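You operate a simulated robot arm through the tools that you are given. There is no shell and no other tool.

The job below is to be done with a simulated robot arm. You get a single attempt, and the scene is never put back.

## Task
Stop the fan, give the shaker crank 3 turns, then restart the fan.
Fine: pull the yellow lever down first and push it back up after; crank only once the air speed reads 0.

Only the result counts: the job must be done as asked and must still hold three seconds after the hand-in. Knocking over, shifting, dropping, spilling or breaking anything else fails it.

## Robot
A 6-joint arm with a two-finger gripper, fixed in place. Base frame: the origin is on the floor under the middle of its stand, x ahead of it, y to its left, z up. Units: m, degrees, N and s.
It reaches about 1.206 m from its shoulder. Its first joint turns from -166.0 to 166.0 degrees. Payload 2.45 kg.
The TCP is the grasp point between the finger pads, 0.02 m short of the fingertips. In the tool frame z runs along the fingers and y along their closing line. The gripper opens to 0.14 m; its body begins 0.168 m behind the TCP.
Orientation is told as [roll, pitch, yaw] about the base's x, y, z axes, in that order, counted from this pose: with the fingers straight down and closing along the base's y, the tool's x points along the base's -x, its y along +y and its z along -z.

## Interface
- The arm moves only by the tool nudge_tool. Its argument "deltas" is a list of rows, each an object of numbers (a shift or turn left out is 0, a gripper value left out holds the last): "dx", "dy", "dz": the shift along the base's x, y, z in units of 50 mm (1.0 is 50 mm); "ax", "ay", "az": the turn, a rotation vector about the base's x, y, z in units of 4 degrees (1.0 is 4 degrees); "gripper": the opening, from 0 (shut) to 1 (fully open). In form: [{"dx": .., "dy": .., "dz": .., "ax": .., "ay": .., "az": .., "gripper": ..}, ...]. A call has 1 to 20 rows; each row shifts and turns the commanded pose from where the row before left it. A call with a number of a shift or a turn outside -1 to 1 is refused whole. A row lasts 0.2 s, in which the tool goes at most 0.05 m and 8.6 degrees; a call with a longer step from one row to the next is refused whole, and so is a gripper value outside its range. Where a pose cannot be reached the arm comes as near as it can. A force on the tool above 90 N (or 10 N above the force at the start of the call, whichever is more), or a blocked arm, ends the call early, and 0.2 s more pass. Each finger travels about 0.045 m/s and halts on what it meets, pressing with about 22 N; the grip force reading is that of the motor and also rises with nothing between the fingers. The clock runs only during rows and for 0.2 s after the last one: add rows that do not move to give the fingers time. The reply holds the time, the measured pose of the TCP, the force on the tool along the base axes, the opening and the grip force, in the units named above and with some noise, with the torque about the TCP (base axes, N m) and any sound that the robot's microphone picked up.
- Cameras (640 x 400 px; columns grow to the right, rows downward): "scene" is fixed at [0.0502, -0.4985, 1.6258]; the picture's right is [0.96, -0.28, 0.00], its down [-0.11, -0.39, -0.91] and it looks along [0.25, 0.88, -0.41] (base axes); focal length 320 px, centre (320, 200). "wrist" rides on the gripper at [0.078, 0.011, -0.209] in the tool frame; the picture's right is [-0.14, 0.99, 0.00], its down [-0.92, -0.13, -0.37] and it looks along [-0.36, -0.05, 0.93] (tool axes); focal length 280 px, centre (320, 200).
- capture(camera): a new picture of that camera. No time passes.
- probe_pixels(camera, pixels): there is no depth. For up to 12 entries [column, row, z] of the newest picture of that camera ("zoom" is the newest enlarged one), the place [x, y] in the base frame at which the ray of that pixel passes the height z, good to about 0.002 m. No time passes.
- inspect(camera, box): a new picture of the part [left, top, right, bottom] of that camera's present view, enlarged. No time passes.
- close_job(): hands the job in; it is judged then, once.

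Open the gripper and draw the arm clear of the work before you hand the job in, unless the task says otherwise.

The tools are called after "Request:" as name(argument=value, ...) on one line, values as JSON. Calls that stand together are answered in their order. nudge_tool: Moves the arm, as the interface text tells. Its arguments: {"type":"object","properties":{"deltas":{"type":"array"}},"required":["deltas"]} The other tools are called the same way: capture (camera) takes a picture; probe_pixels (camera, pixels) gives the place at which the rays of pixels pass given heights; inspect (camera, box) takes an enlarged picture of a part of a camera's view; close_job () hands the job in.

At the start:

```text
clock: 0.0
tcp_pos: [0.227, 0.3704, 1.4154]
ee_rot: [0.0, 0.0, 0.1]
wrist_force: [-0.9, 0.0, -0.1]
torque: [0.01, 0.01, 0.0]
finger_gap: 0.1401
finger_force: 0.0
```

scene: 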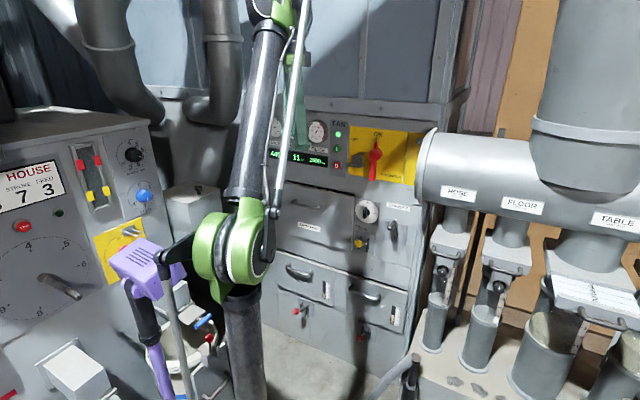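
wrist: 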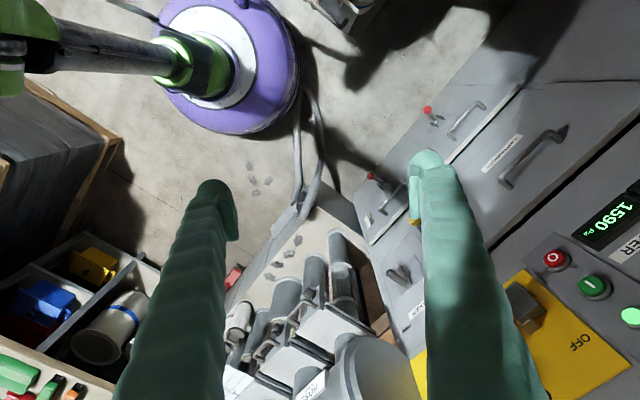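

I start by looking closely at the fan panel (around 330-420, 120-180 in the scene picture) and at the rest of the scene to find the crank.

Request:
inspect(camera="scene", box=[260, 100, 440, 212])

Request:
inspect(camera="scene", box=[270, 180, 430, 280])

Request:
inspect(camera="scene", box=[0, 130, 240, 280])

```text
3.56 times, centred on (350, 156) of scene
```

zoom: 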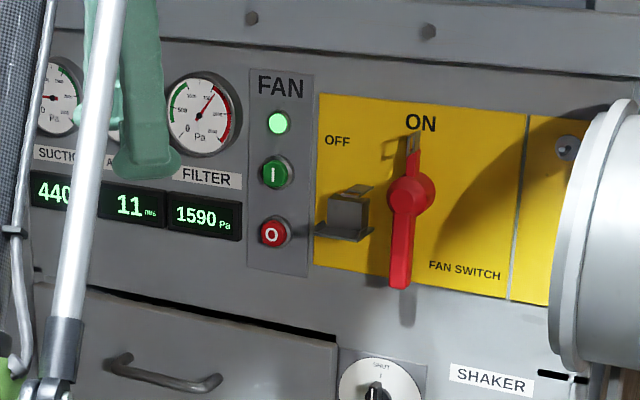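

```text
4.00 times, centred on (350, 230) of scene
```

zoom: 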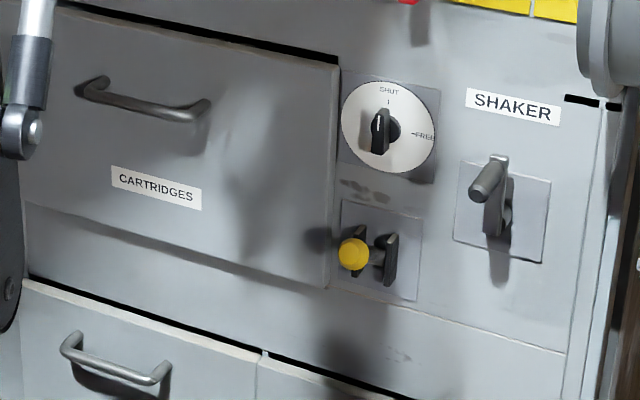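

```text
2.67 times, centred on (120, 205) of scene
```

zoom: 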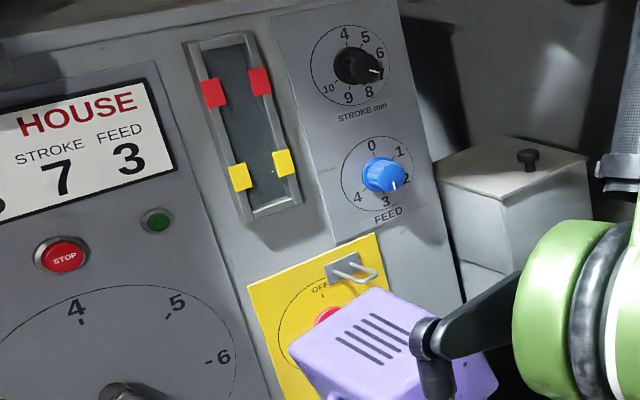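

The fan switch is a red lever on a yellow plate, and a yellow-knobbed lever sits left of the shaker crank, near (358,243). I look closer at these and at the rest of the scene before deciding which one "yellow lever" means.

Request:
inspect(camera="scene", box=[340, 190, 420, 260])

Request:
inspect(camera="scene", box=[400, 100, 640, 250])

Request:
inspect(camera="scene", box=[400, 250, 640, 400])

Request:
inspect(camera="scene", box=[0, 250, 240, 400])

Request:
inspect(camera="scene", box=[240, 240, 440, 365])

Request:
inspect(camera="wrist", box=[320, 100, 640, 300])

Request:
inspect(camera="wrist", box=[320, 200, 640, 400])

Request:
inspect(camera="wrist", box=[0, 200, 320, 400])

```text
5.71 times, centred on (380, 225) of scene
```

zoom: 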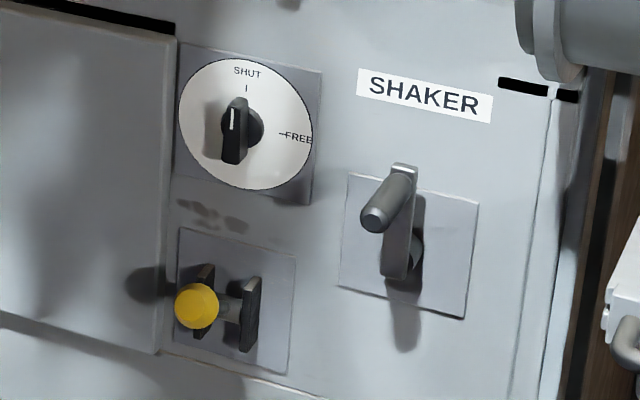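

```text
2.67 times, centred on (520, 175) of scene
```

zoom: 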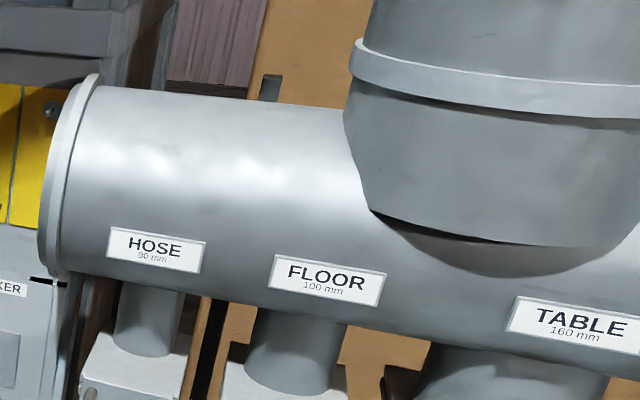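

```text
2.67 times, centred on (520, 325) of scene
```

zoom: 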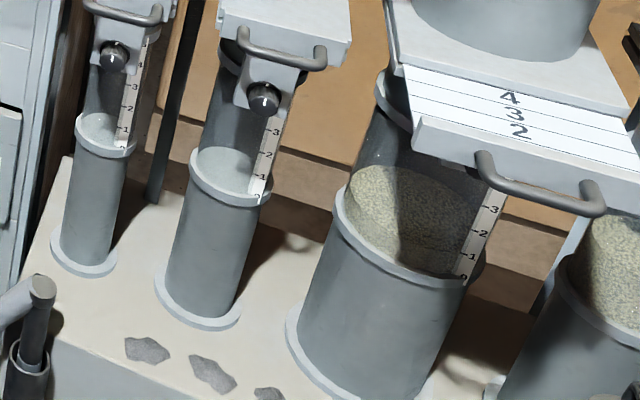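

```text
2.67 times, centred on (120, 325) of scene
```

zoom: 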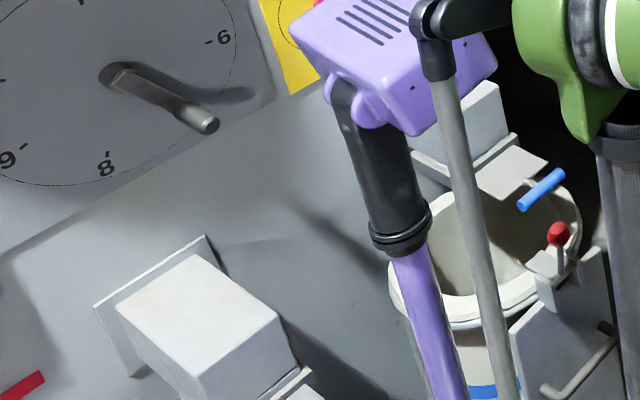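

```text
3.20 times, centred on (340, 302) of scene
```

zoom: 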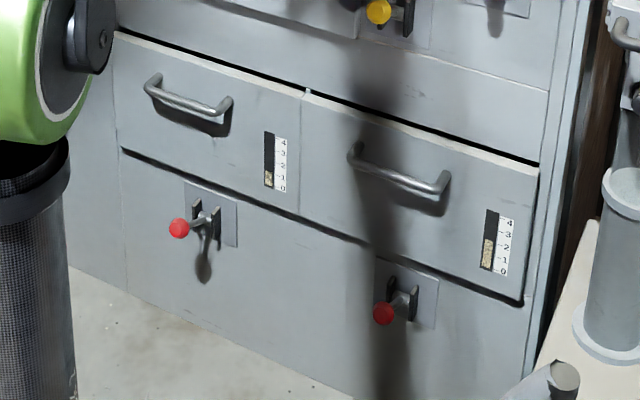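

```text
2.00 times, centred on (480, 200) of wrist
```

zoom: 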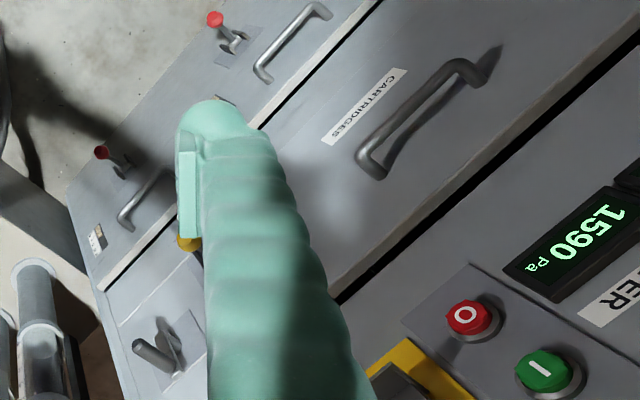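

```text
2.00 times, centred on (480, 300) of wrist
```

zoom: 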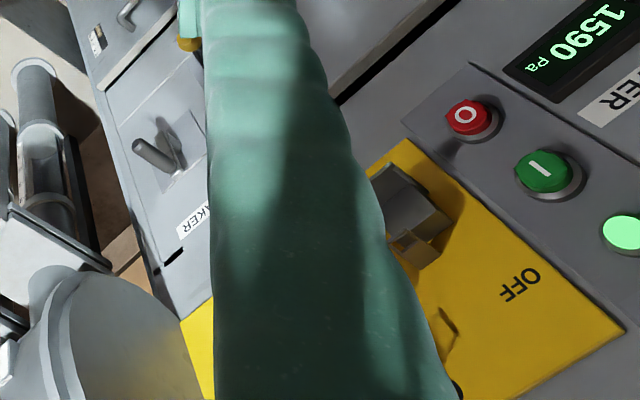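

```text
2.00 times, centred on (160, 300) of wrist
```

zoom: 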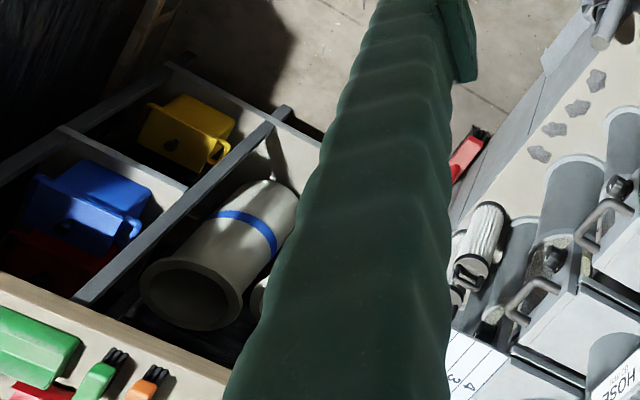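

The O button shows at scene (336,165) and wrist (554,258), and the crank grip end at scene (389,228) and wrist (396,273). I probe matching pixels in both cameras to triangulate them.

Request:
probe_pixels(camera="scene", pixels=[[336.4, 165.4, 1.2], [336.4, 165.4, 1.0], [337.2, 148.6, 1.2], [337.2, 148.6, 1.4], [389.3, 228.0, 1.0], [389.3, 228.0, 0.8], [358.5, 243.6, 1.0], [358.5, 243.6, 0.8], [375.0, 155.0, 1.2], [375.0, 155.0, 1.4], [397.0, 235.0, 1.0], [397.0, 235.0, 0.8]])

Request:
probe_pixels(camera="wrist", pixels=[[554, 258.5, 1.2], [554, 258.5, 1.0], [592.5, 287.5, 1.2], [592.5, 287.5, 1.4], [396, 273.5, 1.0], [396, 273.5, 0.8], [415, 221.5, 1.0], [415, 221.5, 0.8]])

```text
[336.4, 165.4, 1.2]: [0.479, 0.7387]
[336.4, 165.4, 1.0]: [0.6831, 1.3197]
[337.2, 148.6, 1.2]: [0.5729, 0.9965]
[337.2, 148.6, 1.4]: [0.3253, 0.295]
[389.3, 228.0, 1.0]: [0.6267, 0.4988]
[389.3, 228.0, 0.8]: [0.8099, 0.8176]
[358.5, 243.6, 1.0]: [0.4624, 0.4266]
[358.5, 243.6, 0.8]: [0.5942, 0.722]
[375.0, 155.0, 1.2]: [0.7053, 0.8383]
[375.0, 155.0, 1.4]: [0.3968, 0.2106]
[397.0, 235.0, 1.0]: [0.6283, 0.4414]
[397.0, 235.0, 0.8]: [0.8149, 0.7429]
```

```text
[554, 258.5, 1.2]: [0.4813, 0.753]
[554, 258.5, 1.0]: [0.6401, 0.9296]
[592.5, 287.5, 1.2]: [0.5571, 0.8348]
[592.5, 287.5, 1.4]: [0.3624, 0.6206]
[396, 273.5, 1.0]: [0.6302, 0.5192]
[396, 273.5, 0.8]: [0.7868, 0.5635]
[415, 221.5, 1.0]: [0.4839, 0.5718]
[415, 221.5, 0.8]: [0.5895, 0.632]
```

Triangulating puts the O button near (0.486, 0.759, 1.193), I near (0.49, 0.762, 1.266), the crank grip end near (0.64, 0.52, 0.985) and the yellow ball near (0.545, 0.61, 0.87). The cabinet face normal points at about 46° yaw, so I yaw the tool that way and ease outward first.

Request:
nudge_tool(deltas=[{"az": 0.958, "dx": 0.1, "dy": 0.1}, {"az": 0.958, "dx": 0.1, "dy": 0.1}, {"az": 0.958, "dx": 0.1, "dy": 0.1}, {"az": 0.958, "dx": 0.1, "dy": 0.1}, {"az": 0.958, "dx": 0.1, "dy": 0.1}, {"az": 0.958, "dx": 0.1, "dy": 0.1}, {"az": 0.958, "dx": 0.1, "dy": 0.1}, {"az": 0.958, "dx": 0.1, "dy": 0.1}, {"az": 0.958, "dx": 0.1, "dy": 0.1}, {"az": 0.958, "dx": 0.1, "dy": 0.1}, {"az": 0.958, "dx": 0.1, "dy": 0.1}, {"az": 0.958, "dx": 0.1, "dy": 0.1}])

Request:
capture(camera="scene")

Request:
capture(camera="wrist")

```text
clock: 2.6
tcp_pos: [0.2864, 0.4303, 1.4145]
ee_rot: [0.0, 0.0, 45.9]
wrist_force: [0.3, 0.0, -1.1]
torque: [0.01, -0.02, 0.05]
finger_gap: 0.14
finger_force: 0.1
```

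```text
taken
```

scene: 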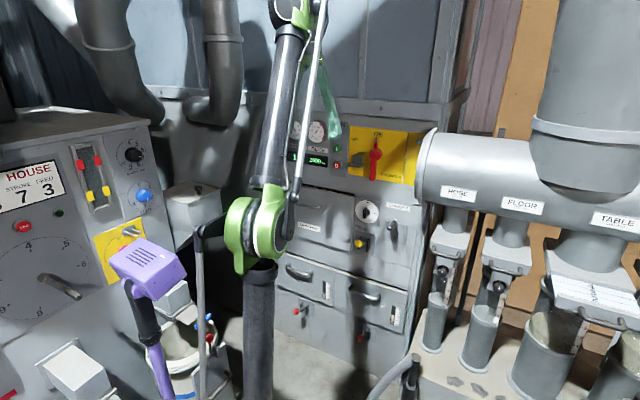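

```text
taken
```

wrist: 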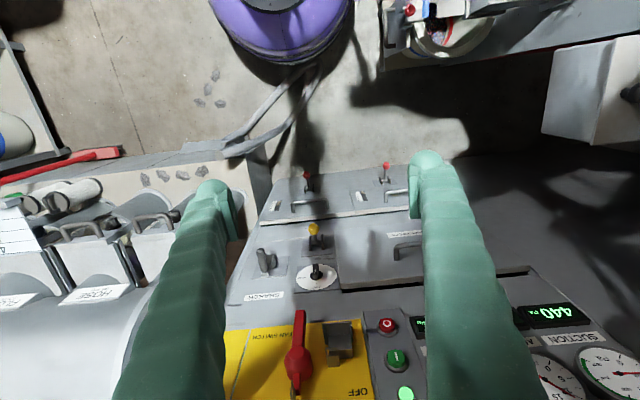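

The whole fan/shaker face is now in the wrist view: yellow ball at (313,229), crank at (266,260), O at (387,326). I zoom in on it.

Request:
inspect(camera="wrist", box=[230, 200, 430, 325])

Request:
inspect(camera="wrist", box=[220, 290, 420, 400])

Request:
inspect(camera="wrist", box=[250, 210, 350, 272])

Request:
inspect(camera="scene", box=[280, 110, 440, 210])

```text
3.20 times, centred on (330, 262) of wrist
```

zoom: 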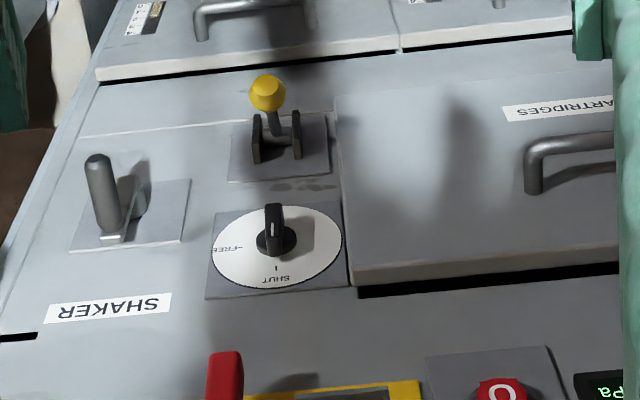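

```text
3.20 times, centred on (320, 345) of wrist
```

zoom: 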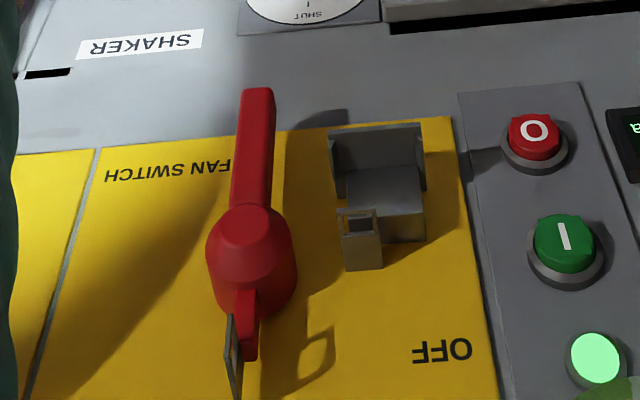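

```text
6.40 times, centred on (300, 241) of wrist
```

zoom: 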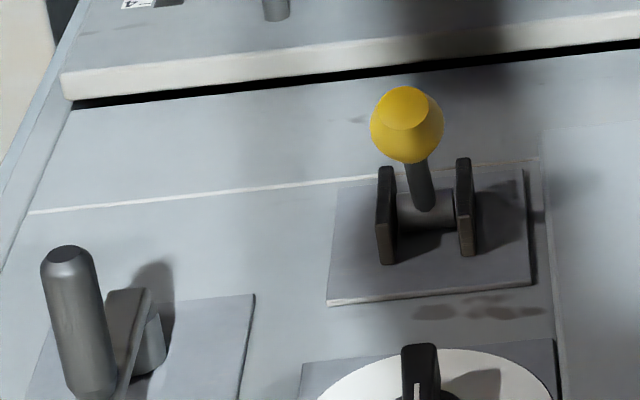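

```text
4.00 times, centred on (360, 160) of scene
```

zoom: 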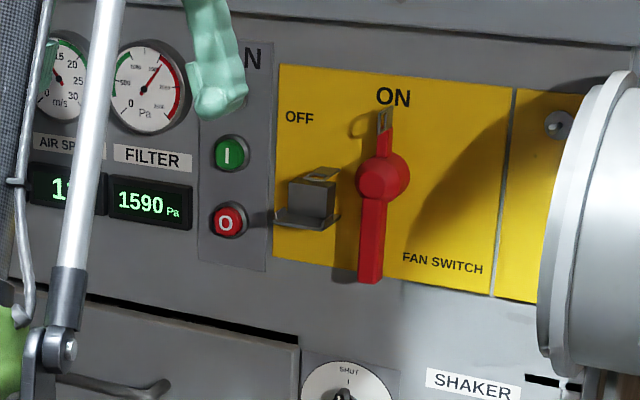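

Everything needed is visible, so I probe matching points in both views: ball, grip tip, buttons, plate corners and lever-plate corners.

Request:
probe_pixels(camera="wrist", pixels=[[313.3, 229.0, 0.9], [313.3, 229.0, 0.8], [260.5, 249.3, 1.0], [260.5, 249.3, 0.9], [386.6, 323.1, 1.2], [386.6, 323.1, 1.1], [360.6, 319.1, 1.2], [360.6, 319.1, 1.1], [249.7, 329.4, 1.2], [249.7, 329.4, 1.1], [333.0, 254.6, 1.0], [333.0, 254.6, 0.9]])

Request:
probe_pixels(camera="scene", pixels=[[358.5, 243.6, 0.9], [358.5, 243.6, 0.8], [389.3, 228.0, 1.0], [389.3, 228.0, 0.9], [336.5, 165.25, 1.2], [336.5, 165.25, 1.1], [348.25, 174.25, 1.2], [348.25, 174.25, 1.1], [403.75, 183.75, 1.2], [403.75, 183.75, 1.1], [355.5, 229.9, 1.0], [355.5, 229.9, 0.9]])

Request:
probe_pixels(camera="wrist", pixels=[[395.9, 357.5, 1.3], [395.9, 357.5, 1.2], [301.1, 257.4, 1.0], [301.1, 257.4, 0.9], [316.4, 242.6, 0.9], [316.4, 242.6, 0.8]])

Request:
probe_pixels(camera="scene", pixels=[[337.25, 148.25, 1.3], [337.25, 148.25, 1.2], [375.7, 235.2, 1.0], [375.7, 235.2, 0.9], [364.3, 242.2, 0.9], [364.3, 242.2, 0.8]])

```text
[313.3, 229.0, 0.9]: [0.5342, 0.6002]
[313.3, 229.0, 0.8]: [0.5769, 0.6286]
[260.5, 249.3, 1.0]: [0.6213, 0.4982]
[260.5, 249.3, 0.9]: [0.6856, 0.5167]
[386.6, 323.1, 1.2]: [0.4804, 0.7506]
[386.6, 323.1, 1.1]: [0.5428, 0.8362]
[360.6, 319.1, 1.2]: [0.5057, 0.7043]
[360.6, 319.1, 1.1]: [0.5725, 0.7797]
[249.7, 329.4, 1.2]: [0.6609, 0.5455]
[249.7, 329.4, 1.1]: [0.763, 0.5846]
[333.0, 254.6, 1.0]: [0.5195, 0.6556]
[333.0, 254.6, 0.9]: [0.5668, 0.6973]
```

```text
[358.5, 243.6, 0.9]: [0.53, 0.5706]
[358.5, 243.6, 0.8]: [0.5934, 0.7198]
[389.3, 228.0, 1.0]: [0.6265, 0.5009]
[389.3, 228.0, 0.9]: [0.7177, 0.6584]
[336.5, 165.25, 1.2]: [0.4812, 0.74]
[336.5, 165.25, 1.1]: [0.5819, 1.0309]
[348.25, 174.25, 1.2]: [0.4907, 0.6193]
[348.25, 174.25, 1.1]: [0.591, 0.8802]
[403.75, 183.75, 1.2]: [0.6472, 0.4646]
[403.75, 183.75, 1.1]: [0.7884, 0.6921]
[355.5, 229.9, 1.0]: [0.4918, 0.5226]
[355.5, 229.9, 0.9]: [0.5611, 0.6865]
```

```text
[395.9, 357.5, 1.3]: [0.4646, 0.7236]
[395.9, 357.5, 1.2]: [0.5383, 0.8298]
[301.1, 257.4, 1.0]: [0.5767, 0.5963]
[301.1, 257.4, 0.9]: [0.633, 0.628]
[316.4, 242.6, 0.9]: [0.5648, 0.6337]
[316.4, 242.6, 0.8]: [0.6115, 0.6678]
```

```text
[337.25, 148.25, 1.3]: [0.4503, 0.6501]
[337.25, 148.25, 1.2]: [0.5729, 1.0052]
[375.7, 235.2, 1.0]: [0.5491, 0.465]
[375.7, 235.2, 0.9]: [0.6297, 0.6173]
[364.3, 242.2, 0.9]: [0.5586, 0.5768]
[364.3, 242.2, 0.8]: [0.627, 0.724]
```

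Triangulation gives a vertical face about 0.898 m from the base axis at 45° yaw. In (D = outward, s = along the face, z), O is at D 0.877, s −0.19, z 1.195, and the yellow ball is at D 0.814, s −0.044, z 0.876. I now tilt the tool towards the face while moving out and down, doing half first.

Request:
nudge_tool(deltas=[{"ax": 0.9944, "ay": -0.9944, "az": -0.03, "dx": 0.172, "dy": 0.084, "dz": -0.268}, {"ax": 0.9944, "ay": -0.9944, "az": -0.03, "dx": 0.172, "dy": 0.084, "dz": -0.268}, {"ax": 0.9944, "ay": -0.9944, "az": -0.03, "dx": 0.172, "dy": 0.084, "dz": -0.268}, {"ax": 0.9944, "ay": -0.9944, "az": -0.03, "dx": 0.172, "dy": 0.084, "dz": -0.268}, {"ax": 0.9944, "ay": -0.9944, "az": -0.03, "dx": 0.172, "dy": 0.084, "dz": -0.268}, {"ax": 0.9944, "ay": -0.9944, "az": -0.03, "dx": 0.172, "dy": 0.084, "dz": -0.268}, {"ax": 0.9944, "ay": -0.9944, "az": -0.03, "dx": 0.172, "dy": 0.084, "dz": -0.268}, {"ax": 0.9944, "ay": -0.9944, "az": -0.03, "dx": 0.172, "dy": 0.084, "dz": -0.268}])

Request:
capture(camera="scene")

Request:
capture(camera="wrist")

```text
clock: 4.4
tcp_pos: [0.3556, 0.4648, 1.3052]
ee_rot: [-0.6, -45.1, 45.2]
wrist_force: [-0.3, -0.6, -0.1]
torque: [0.0, -0.01, -0.01]
finger_gap: 0.1402
finger_force: 0.0
```

```text
taken
```

scene: 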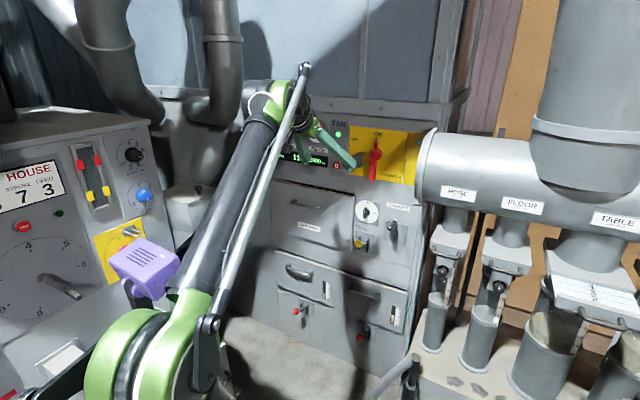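

```text
taken
```

wrist: 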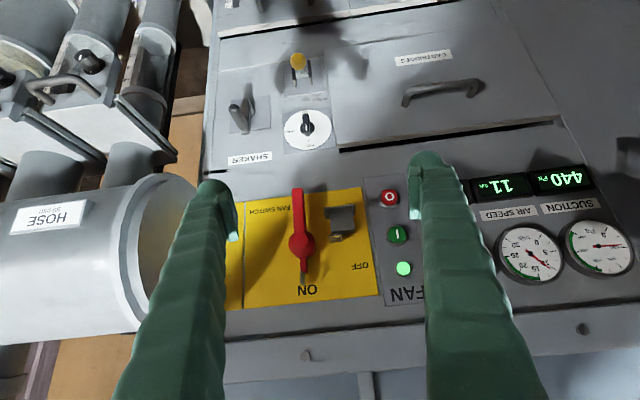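

The tool is at 45° tilt and all is clear; the panel shows air speed 11. I do the second half of the tilt, moving on to D≈0.70, s≈0, z≈1.10.

Request:
nudge_tool(deltas=[{"ax": 0.9944, "ay": -0.9944, "dx": 0.348, "dy": 0.076, "dz": -0.5125}, {"ax": 0.9944, "ay": -0.9944, "dx": 0.348, "dy": 0.076, "dz": -0.5125}, {"ax": 0.9944, "ay": -0.9944, "dx": 0.348, "dy": 0.076, "dz": -0.5125}, {"ax": 0.9944, "ay": -0.9944, "dx": 0.348, "dy": 0.076, "dz": -0.5125}, {"ax": 0.9944, "ay": -0.9944, "dx": 0.348, "dy": 0.076, "dz": -0.5125}, {"ax": 0.9944, "ay": -0.9944, "dx": 0.348, "dy": 0.076, "dz": -0.5125}, {"ax": 0.9944, "ay": -0.9944, "dx": 0.348, "dy": 0.076, "dz": -0.5125}, {"ax": 0.9944, "ay": -0.9944, "dx": 0.348, "dy": 0.076, "dz": -0.5125}])

Request:
capture(camera="scene")

Request:
capture(camera="wrist")

```text
clock: 6.2
tcp_pos: [0.494, 0.4953, 1.099]
ee_rot: [85.4, -88.6, -40.8]
wrist_force: [-0.4, 0.0, 0.3]
torque: [-0.17, -0.01, 0.01]
finger_gap: 0.1401
finger_force: 0.0
```

```text
taken
```

scene: 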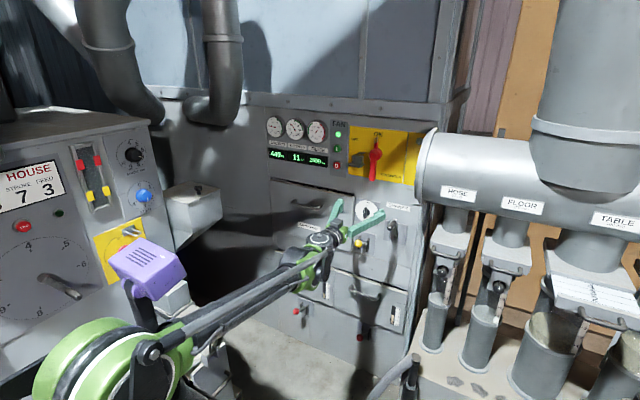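

```text
taken
```

wrist: 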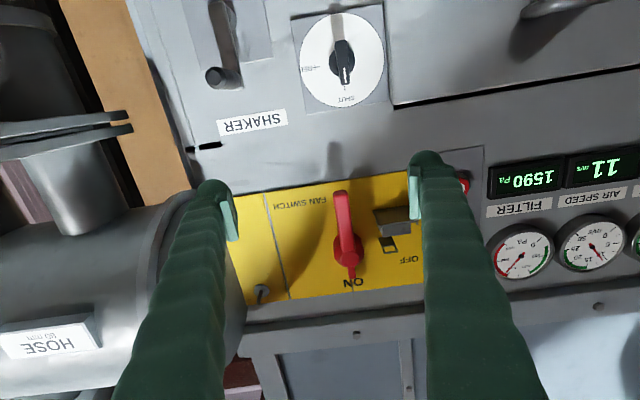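

The tool is now horizontal at D≈0.70 (the wrist picture is upside down because the camera rides below). I close the fingers into a poker and lower to above the yellow lever (s≈−0.044, z≈0.98), still well off the face.

Request:
nudge_tool(deltas=[{"dx": -0.075, "dy": 0.077, "dz": -0.2975, "gripper": 0}, {"dx": -0.075, "dy": 0.077, "dz": -0.2975}, {"dx": -0.075, "dy": 0.077, "dz": -0.2975}, {"dx": -0.075, "dy": 0.077, "dz": -0.2975}, {"dx": -0.075, "dy": 0.077, "dz": -0.2975}, {"dx": -0.075, "dy": 0.077, "dz": -0.2975}, {"dx": -0.075, "dy": 0.077, "dz": -0.2975}, {"dx": -0.075, "dy": 0.077, "dz": -0.2975}, {}, {}])

Request:
capture(camera="scene")

Request:
capture(camera="wrist")

Request:
inspect(camera="scene", box=[300, 180, 420, 280])

```text
clock: 8.4
tcp_pos: [0.4643, 0.5263, 0.9815]
ee_rot: [-120.2, -89.8, 164.8]
wrist_force: [-0.4, -1.3, 0.1]
torque: [0.02, 0.01, 0.01]
finger_gap: 0.0
finger_force: 22.0
```

```text
taken
```

scene: 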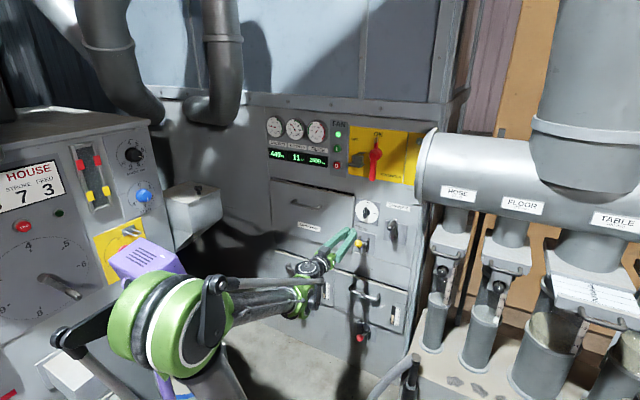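

```text
taken
```

wrist: 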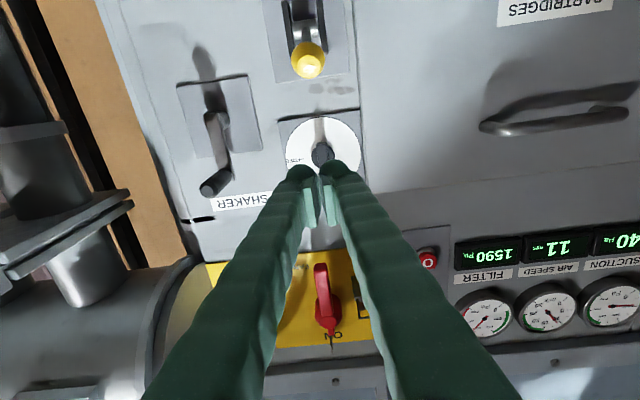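

```text
4.00 times, centred on (360, 230) of scene
```

zoom: 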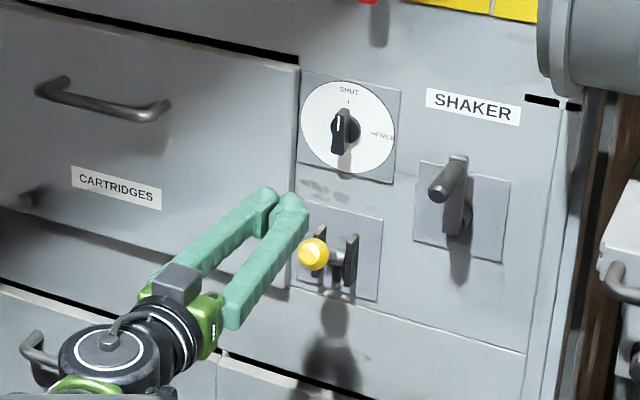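

The lever and crank are visible from below now. I zoom in on the wrist picture for both mechanisms.

Request:
inspect(camera="wrist", box=[160, 0, 400, 150])

Request:
inspect(camera="wrist", box=[160, 60, 288, 220])

Request:
inspect(camera="scene", box=[345, 200, 409, 265])

Request:
inspect(camera="scene", box=[40, 200, 240, 400])

```text
2.67 times, centred on (280, 75) of wrist
```

zoom: 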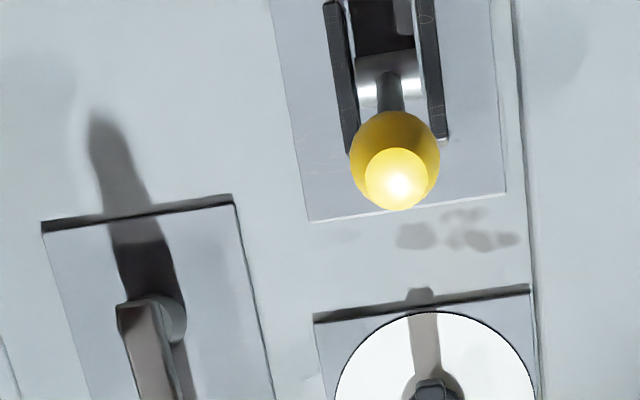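

```text
2.50 times, centred on (224, 140) of wrist
```

zoom: 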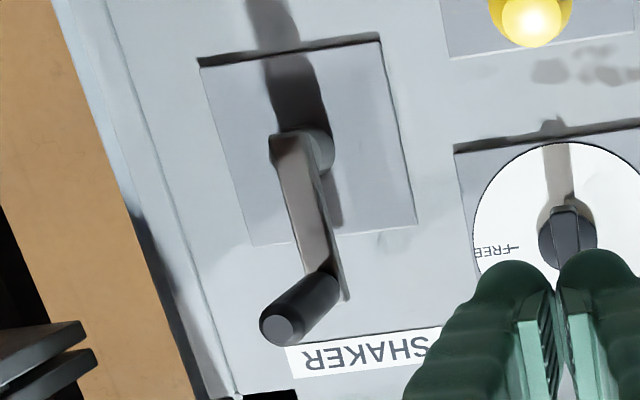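

```text
6.15 times, centred on (377, 232) of scene
```

zoom: 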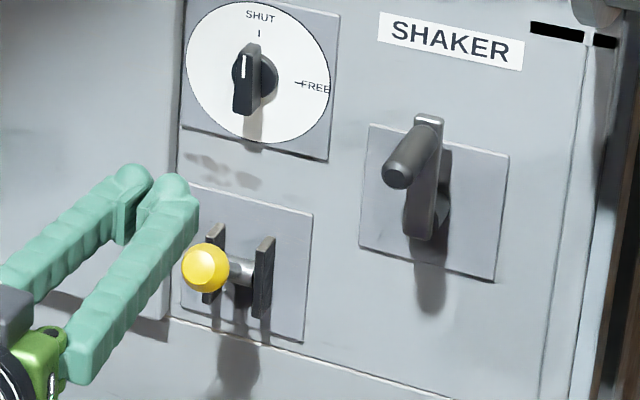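

```text
2.00 times, centred on (140, 300) of scene
```

zoom: 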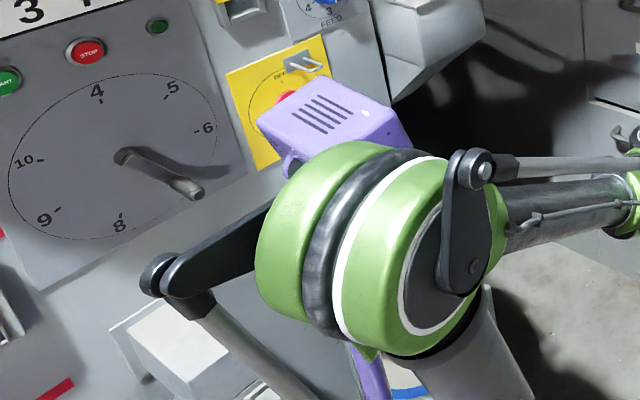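

I probe the ball, crank grip tip and crank hub in both views for better positions.

Request:
probe_pixels(camera="wrist", pixels=[[308.1, 60, 0.9], [308.1, 60, 0.8], [208, 192, 1.0], [208, 192, 0.9], [224, 174, 1.0], [224, 174, 0.9], [216, 120, 0.95], [216, 120, 0.85], [427, 261, 1.2], [427, 261, 1.1]])

Request:
probe_pixels(camera="scene", pixels=[[358.5, 243.1, 0.9], [358.5, 243.1, 0.8], [389.6, 228.0, 1.0], [389.6, 228.0, 0.9], [394.9, 220.6, 1.0], [394.9, 220.6, 0.9], [394.0, 236.0, 0.95], [394.0, 236.0, 0.85]])

```text
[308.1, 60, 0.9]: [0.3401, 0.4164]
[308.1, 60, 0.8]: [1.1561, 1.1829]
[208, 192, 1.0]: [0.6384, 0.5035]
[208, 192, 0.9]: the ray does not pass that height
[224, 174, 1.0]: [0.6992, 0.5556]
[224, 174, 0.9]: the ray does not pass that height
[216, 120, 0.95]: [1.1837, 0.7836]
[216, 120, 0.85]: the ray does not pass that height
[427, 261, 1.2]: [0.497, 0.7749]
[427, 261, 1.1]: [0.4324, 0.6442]
```

```text
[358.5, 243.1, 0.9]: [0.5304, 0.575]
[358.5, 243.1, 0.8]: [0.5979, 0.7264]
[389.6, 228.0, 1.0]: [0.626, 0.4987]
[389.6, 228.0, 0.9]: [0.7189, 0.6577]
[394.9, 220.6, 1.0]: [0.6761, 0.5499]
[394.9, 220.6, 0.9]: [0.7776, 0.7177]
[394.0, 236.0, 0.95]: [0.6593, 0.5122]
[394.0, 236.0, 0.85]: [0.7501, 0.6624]
```

The ball is at D≈0.819, s≈−0.0445, z≈0.8755 (radius about 15 mm), with its pivot near D 0.876, z 0.85. The crank hub is at s≈0.09, z≈0.923 with about 75 mm radius, grip at the top. I move the closed fingers to just above the ball.

Request:
nudge_tool(deltas=[{"dz": -0.31}, {"dz": -0.31}, {"dz": -0.31}, {"dx": 0.264, "dy": 0.264}, {"dx": 0.264, "dy": 0.264}, {"dx": 0.264, "dy": 0.264}, {"dx": 0.264, "dy": 0.264}, {"dx": 0.264, "dy": 0.264}, {"dx": 0.264, "dy": 0.264}, {}])

Request:
inspect(camera="scene", box=[300, 190, 420, 270])

Request:
capture(camera="wrist")

```text
clock: 10.6
tcp_pos: [0.5453, 0.6033, 0.9354]
ee_rot: [-118.0, -89.9, 162.8]
wrist_force: [0.5, 0.2, 1.0]
torque: [-0.02, 0.01, 0.02]
finger_gap: 0.0
finger_force: 21.9
```

```text
5.00 times, centred on (360, 230) of scene
```

zoom: 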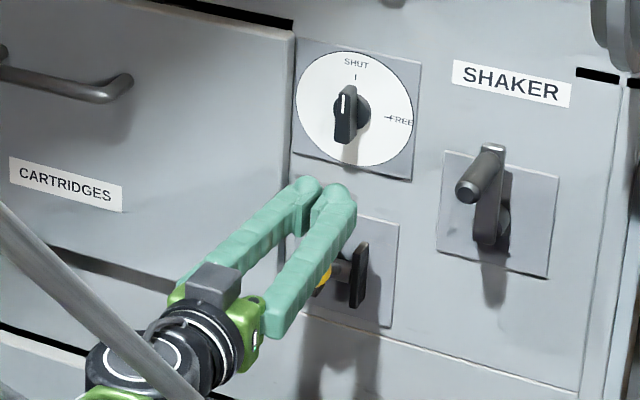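

```text
taken
```

wrist: 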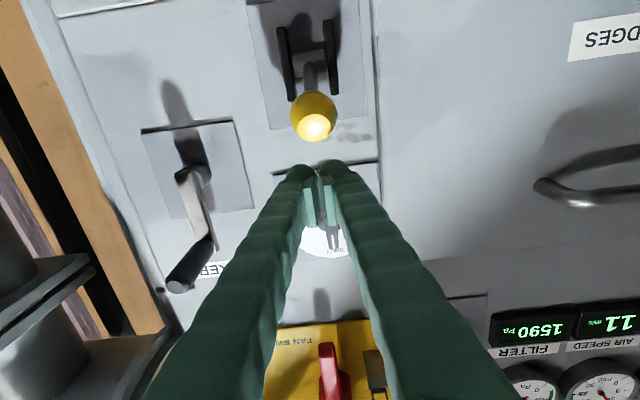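

The closed tips are right above the ball (ball at wrist (313,118), tips at (318,170)). I descend slowly and watch the force.

Request:
nudge_tool(deltas=[{"dz": -0.1}, {"dz": -0.1}, {"dz": -0.1}, {"dz": -0.1}, {"dz": -0.1}, {"dz": -0.1}])

Request:
capture(camera="wrist")

```text
clock: 12.0
tcp_pos: [0.5444, 0.6051, 0.9062]
ee_rot: [-118.0, -89.9, 162.6]
wrist_force: [0.3, 0.4, -0.5]
torque: [0.03, -0.04, -0.03]
finger_gap: 0.0
finger_force: 21.8
```

```text
taken
```

wrist: 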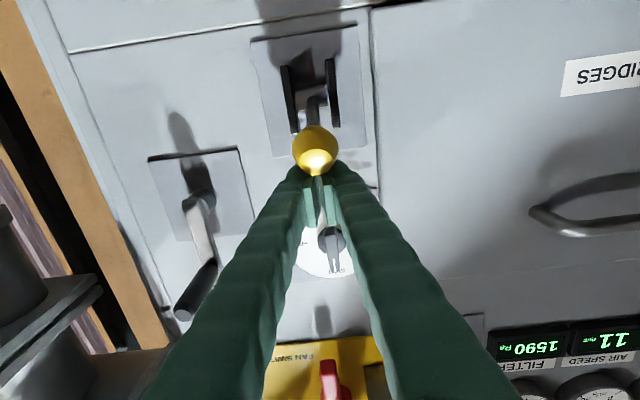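

The tips are about to touch the ball's top at z≈0.906, with no force yet. I go on down in small steps.

Request:
nudge_tool(deltas=[{"dz": -0.1}, {"dz": -0.1}, {"dz": -0.1}, {"dz": -0.1}])

Request:
capture(camera="wrist")

Request:
inspect(camera="scene", box=[320, 200, 400, 280])

```text
clock: 13.0
tcp_pos: [0.544, 0.6045, 0.8852]
ee_rot: [-118.0, -89.9, 162.6]
wrist_force: [0.4, -0.7, 0.2]
torque: [-0.03, 0.01, 0.0]
finger_gap: 0.0001
finger_force: 21.4
```

```text
taken
```

wrist: 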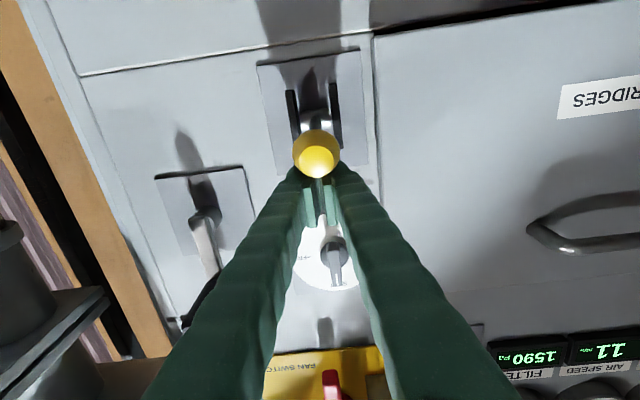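

```text
5.00 times, centred on (360, 240) of scene
```

zoom: 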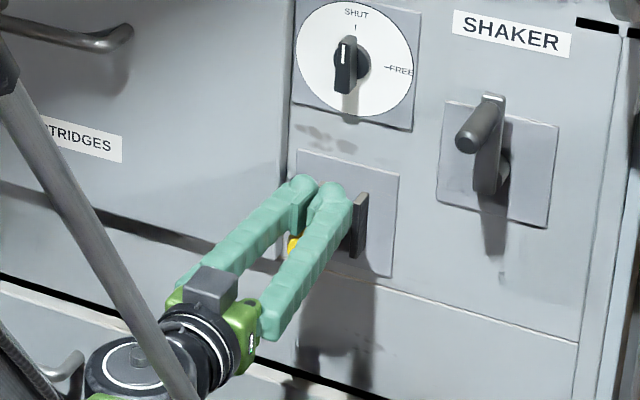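

The lever is moving down with the tips at almost no force. I continue down another 30 mm.

Request:
nudge_tool(deltas=[{"dz": -0.1}, {"dz": -0.1}, {"dz": -0.1}, {"dz": -0.1}, {"dz": -0.1}, {"dz": -0.1}])

Request:
capture(camera="wrist")

Request:
inspect(camera="scene", box=[320, 200, 400, 280])

```text
clock: 14.4
tcp_pos: [0.544, 0.6047, 0.8564]
ee_rot: [-117.6, -89.9, 162.0]
wrist_force: [0.5, 0.2, 0.5]
torque: [-0.01, 0.0, 0.01]
finger_gap: 0.0
finger_force: 21.9
```

```text
taken
```

wrist: 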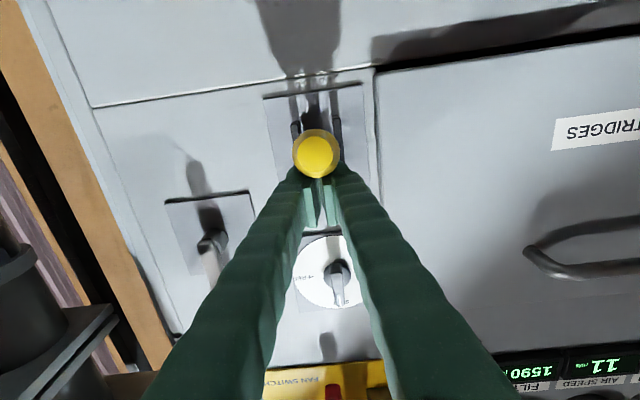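

```text
5.00 times, centred on (360, 240) of scene
```

zoom: 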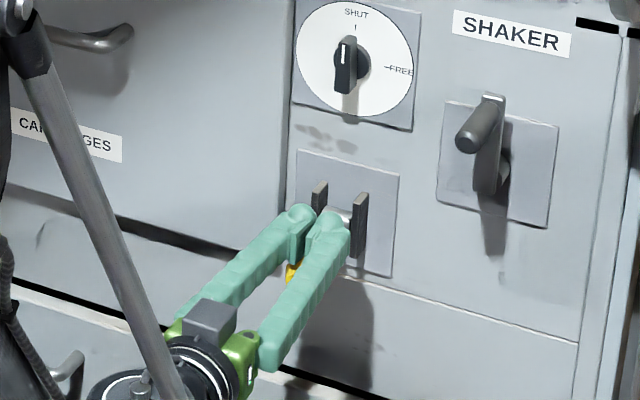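

The lever keeps following (now slightly below horizontal), still almost no force. I continue, checking for an end stop.

Request:
nudge_tool(deltas=[{"dz": -0.1}, {"dz": -0.1}, {"dz": -0.1}, {"dz": -0.1}])

Request:
capture(camera="wrist")

Request:
inspect(camera="scene", box=[320, 200, 400, 280])

```text
clock: 15.4
tcp_pos: [0.5448, 0.6038, 0.8349]
ee_rot: [-117.6, -89.9, 162.3]
wrist_force: [1.5, 3.2, 1.2]
torque: [0.1, -0.06, 0.01]
finger_gap: 0.0002
finger_force: 22.4
```

```text
taken
```

wrist: 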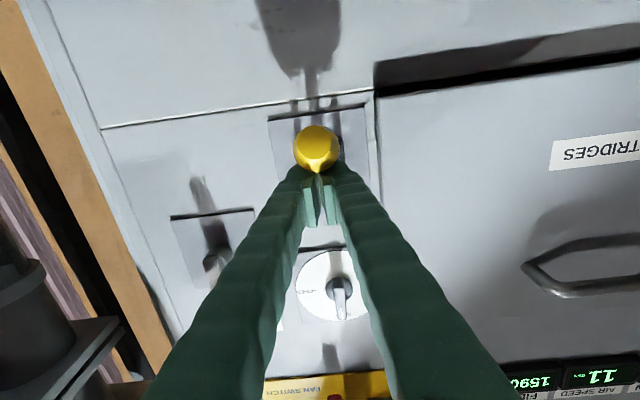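

```text
5.00 times, centred on (360, 240) of scene
```

zoom: 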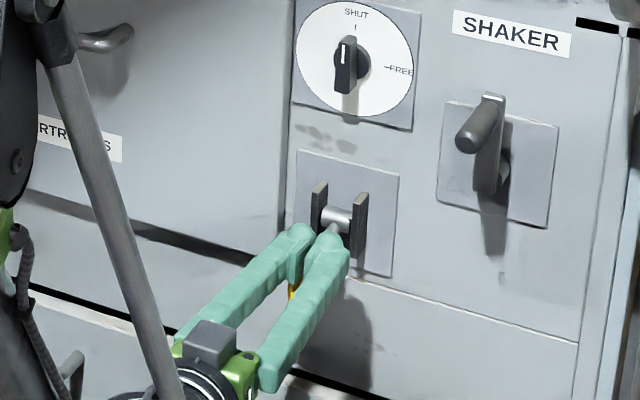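

Contact force is rising slightly (about 3 N). I push a little further in smaller steps to find the end stop.

Request:
nudge_tool(deltas=[{"dz": -0.06}, {"dz": -0.06}, {"dz": -0.06}])

Request:
capture(camera="wrist")

Request:
capture(camera="scene")

```text
clock: 16.1
tcp_pos: [0.5455, 0.606, 0.8323]
ee_rot: [-140.7, -89.9, -174.7]
wrist_force: [0.0, 2.5, 63.1]
torque: [0.69, -0.01, -0.04]
finger_gap: 0.0002
finger_force: 21.9
stopped in row 3: the force on the tool passed its limit at 104 N (the readings are from after the stop); the commanded pose is now the measured one
```

```text
taken
```

wrist: 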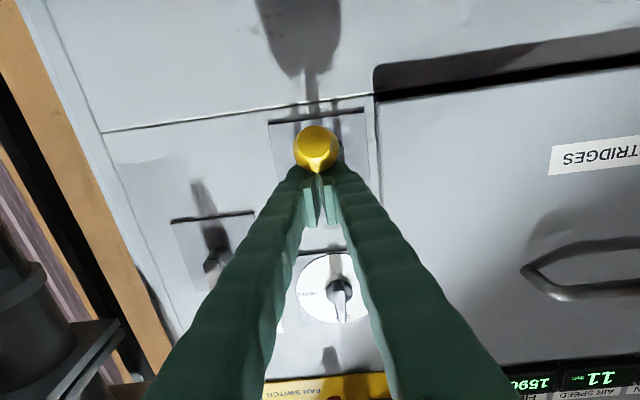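

```text
taken
```

scene: 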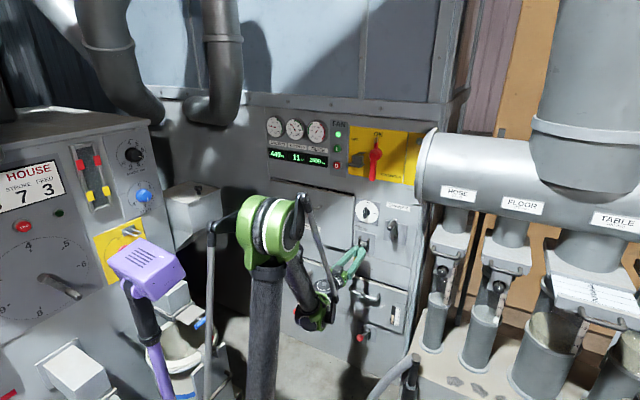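

The lever hit its lower end stop at TCP z≈0.832, so it is fully down. I lift off and draw back 80 mm to see it and check the displays.

Request:
nudge_tool(deltas=[{"dz": 0.1}, {"dz": 0.2}, {"dz": 0.2}, {"dx": -0.28, "dy": -0.28, "dz": 0.1}, {"dx": -0.28, "dy": -0.28, "dz": 0.1}, {"dx": -0.28, "dy": -0.28, "dz": 0.1}, {"dx": -0.28, "dy": -0.28, "dz": 0.1}])

Request:
capture(camera="wrist")

Request:
capture(camera="scene")

Request:
inspect(camera="scene", box=[320, 190, 420, 270])

Request:
inspect(camera="scene", box=[255, 110, 365, 180])

```text
clock: 17.7
tcp_pos: [0.4899, 0.5494, 0.8742]
ee_rot: [-109.7, -89.8, 154.4]
wrist_force: [0.2, 0.2, 0.1]
torque: [-0.02, 0.01, 0.01]
finger_gap: 0.0
finger_force: 22.4
```

```text
taken
```

wrist: 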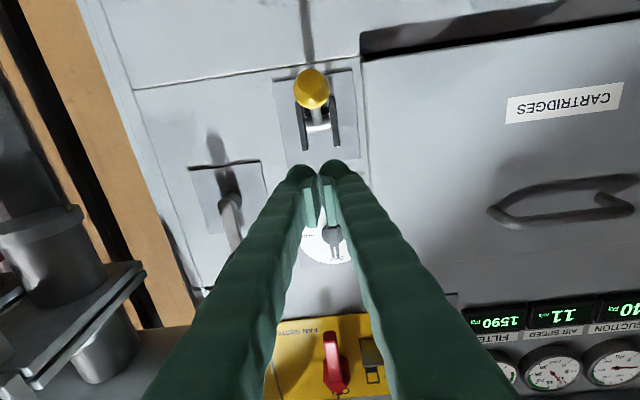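

```text
taken
```

scene: 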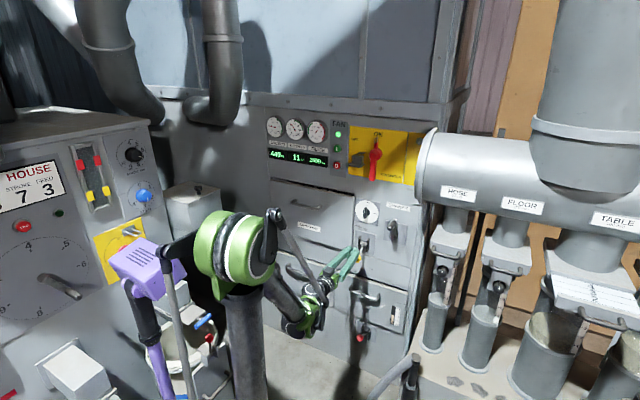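

```text
5.00 times, centred on (370, 230) of scene
```

zoom: 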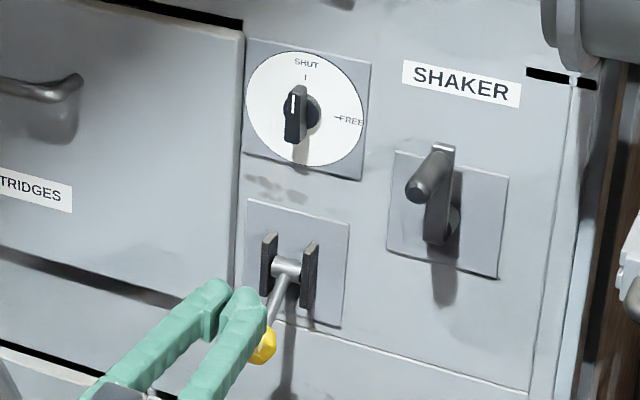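

```text
5.71 times, centred on (310, 145) of scene
```

zoom: 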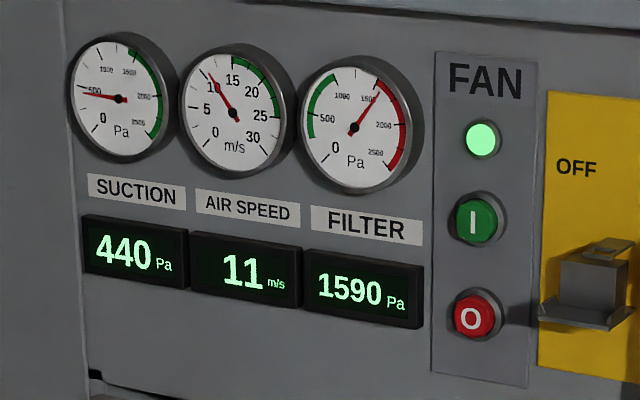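

The yellow lever is down at its stop while the fan still reads 11 m/s. I now move up to in front of the red O stop button (s≈−0.19, z≈1.195), staying about 70 mm off it.

Request:
nudge_tool(deltas=[{"dx": -0.134, "dy": 0.29, "dz": 0.642}, {"dx": -0.134, "dy": 0.29, "dz": 0.642}, {"dx": -0.134, "dy": 0.29, "dz": 0.642}, {"dx": -0.134, "dy": 0.29, "dz": 0.642}, {"dx": -0.134, "dy": 0.29, "dz": 0.642}, {"dx": -0.134, "dy": 0.29, "dz": 0.642}, {"dx": -0.134, "dy": 0.29, "dz": 0.642}, {"dx": -0.134, "dy": 0.29, "dz": 0.642}, {"dx": -0.134, "dy": 0.29, "dz": 0.642}, {"dx": -0.134, "dy": 0.29, "dz": 0.642}, {}])

Request:
capture(camera="wrist")

Request:
capture(camera="scene")

Request:
inspect(camera="scene", box=[280, 120, 400, 200])

```text
clock: 20.1
tcp_pos: [0.4223, 0.6961, 1.1967]
ee_rot: [-112.0, -89.8, 156.6]
wrist_force: [-1.0, 0.5, -0.6]
torque: [0.01, 0.0, 0.01]
finger_gap: 0.0
finger_force: 22.4
```

```text
taken
```

wrist: 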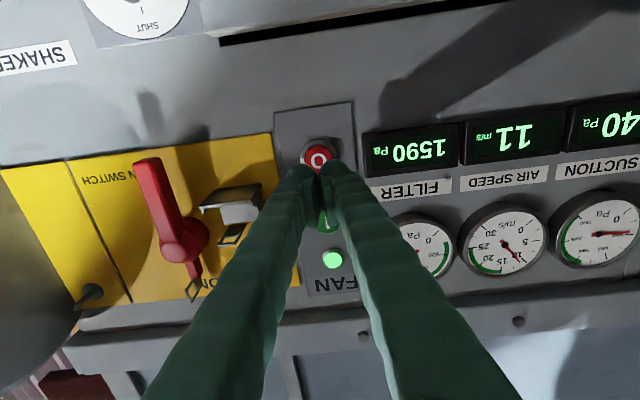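

```text
taken
```

scene: 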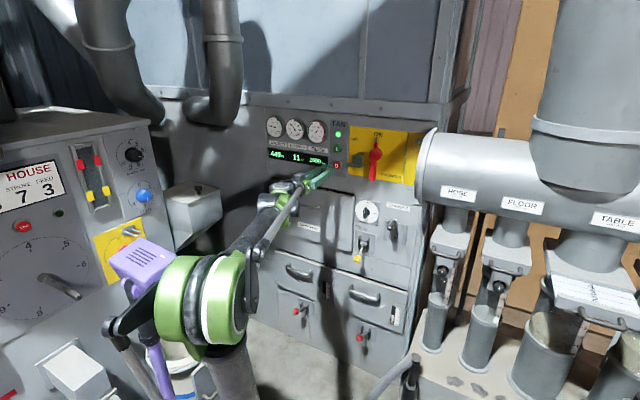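

```text
5.00 times, centred on (340, 160) of scene
```

zoom: 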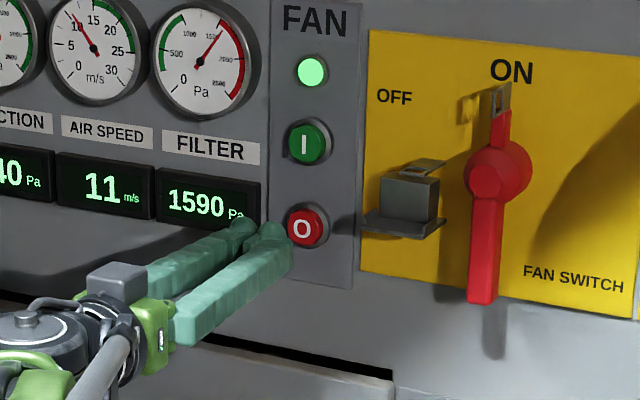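

The tips line up with the O button (wrist (317,158)). I check the ray of the button before pressing.

Request:
probe_pixels(camera="wrist", pixels=[[317, 158, 1.18], [317, 158, 1.19], [317, 158, 1.2]])

```text
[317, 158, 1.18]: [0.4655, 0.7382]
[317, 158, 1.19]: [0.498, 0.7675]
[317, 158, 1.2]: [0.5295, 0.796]
```

The button centre is at z≈1.19, s≈−0.191. I lower 6 mm, approach, then press in 2 mm steps.

Request:
nudge_tool(deltas=[{"dz": -0.12}, {"dx": 0.164, "dy": 0.164}, {"dx": 0.164, "dy": 0.164}, {"dx": 0.164, "dy": 0.164}, {"dx": 0.164, "dy": 0.164}, {"dx": 0.164, "dy": 0.164}, {"dx": 0.0283, "dy": 0.0283}, {"dx": 0.0283, "dy": 0.0283}, {"dx": 0.0283, "dy": 0.0283}, {"dx": 0.0283, "dy": 0.0283}, {"dx": 0.0283, "dy": 0.0283}])

Request:
inspect(camera="scene", box=[255, 110, 365, 180])

Request:
capture(camera="wrist")

```text
clock: 22.5
tcp_pos: [0.4706, 0.7434, 1.1895]
ee_rot: [-111.6, -89.8, 156.2]
wrist_force: [0.3, -0.2, 0.2]
torque: [0.02, 0.0, 0.04]
finger_gap: 0.0
finger_force: 22.1
```

```text
5.71 times, centred on (310, 145) of scene
```

zoom: 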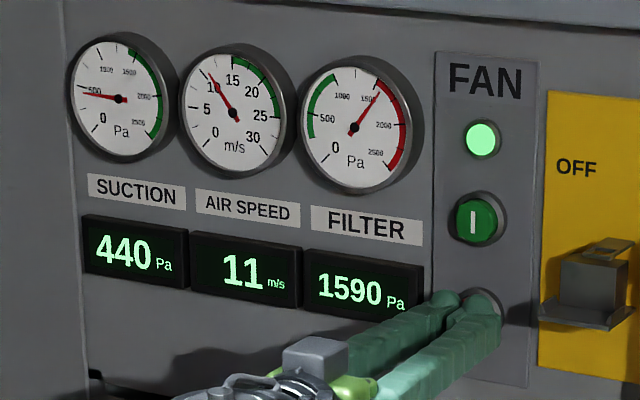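

```text
taken
```

wrist: 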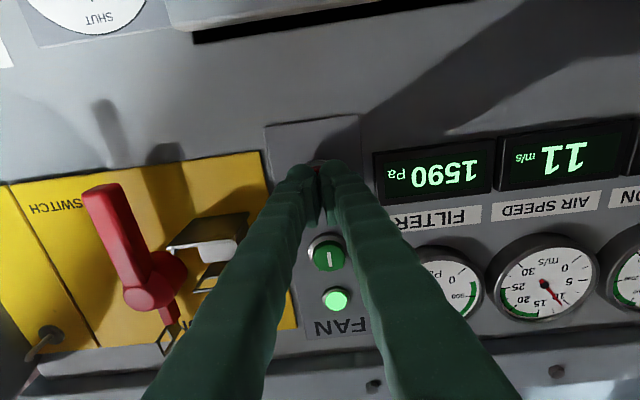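

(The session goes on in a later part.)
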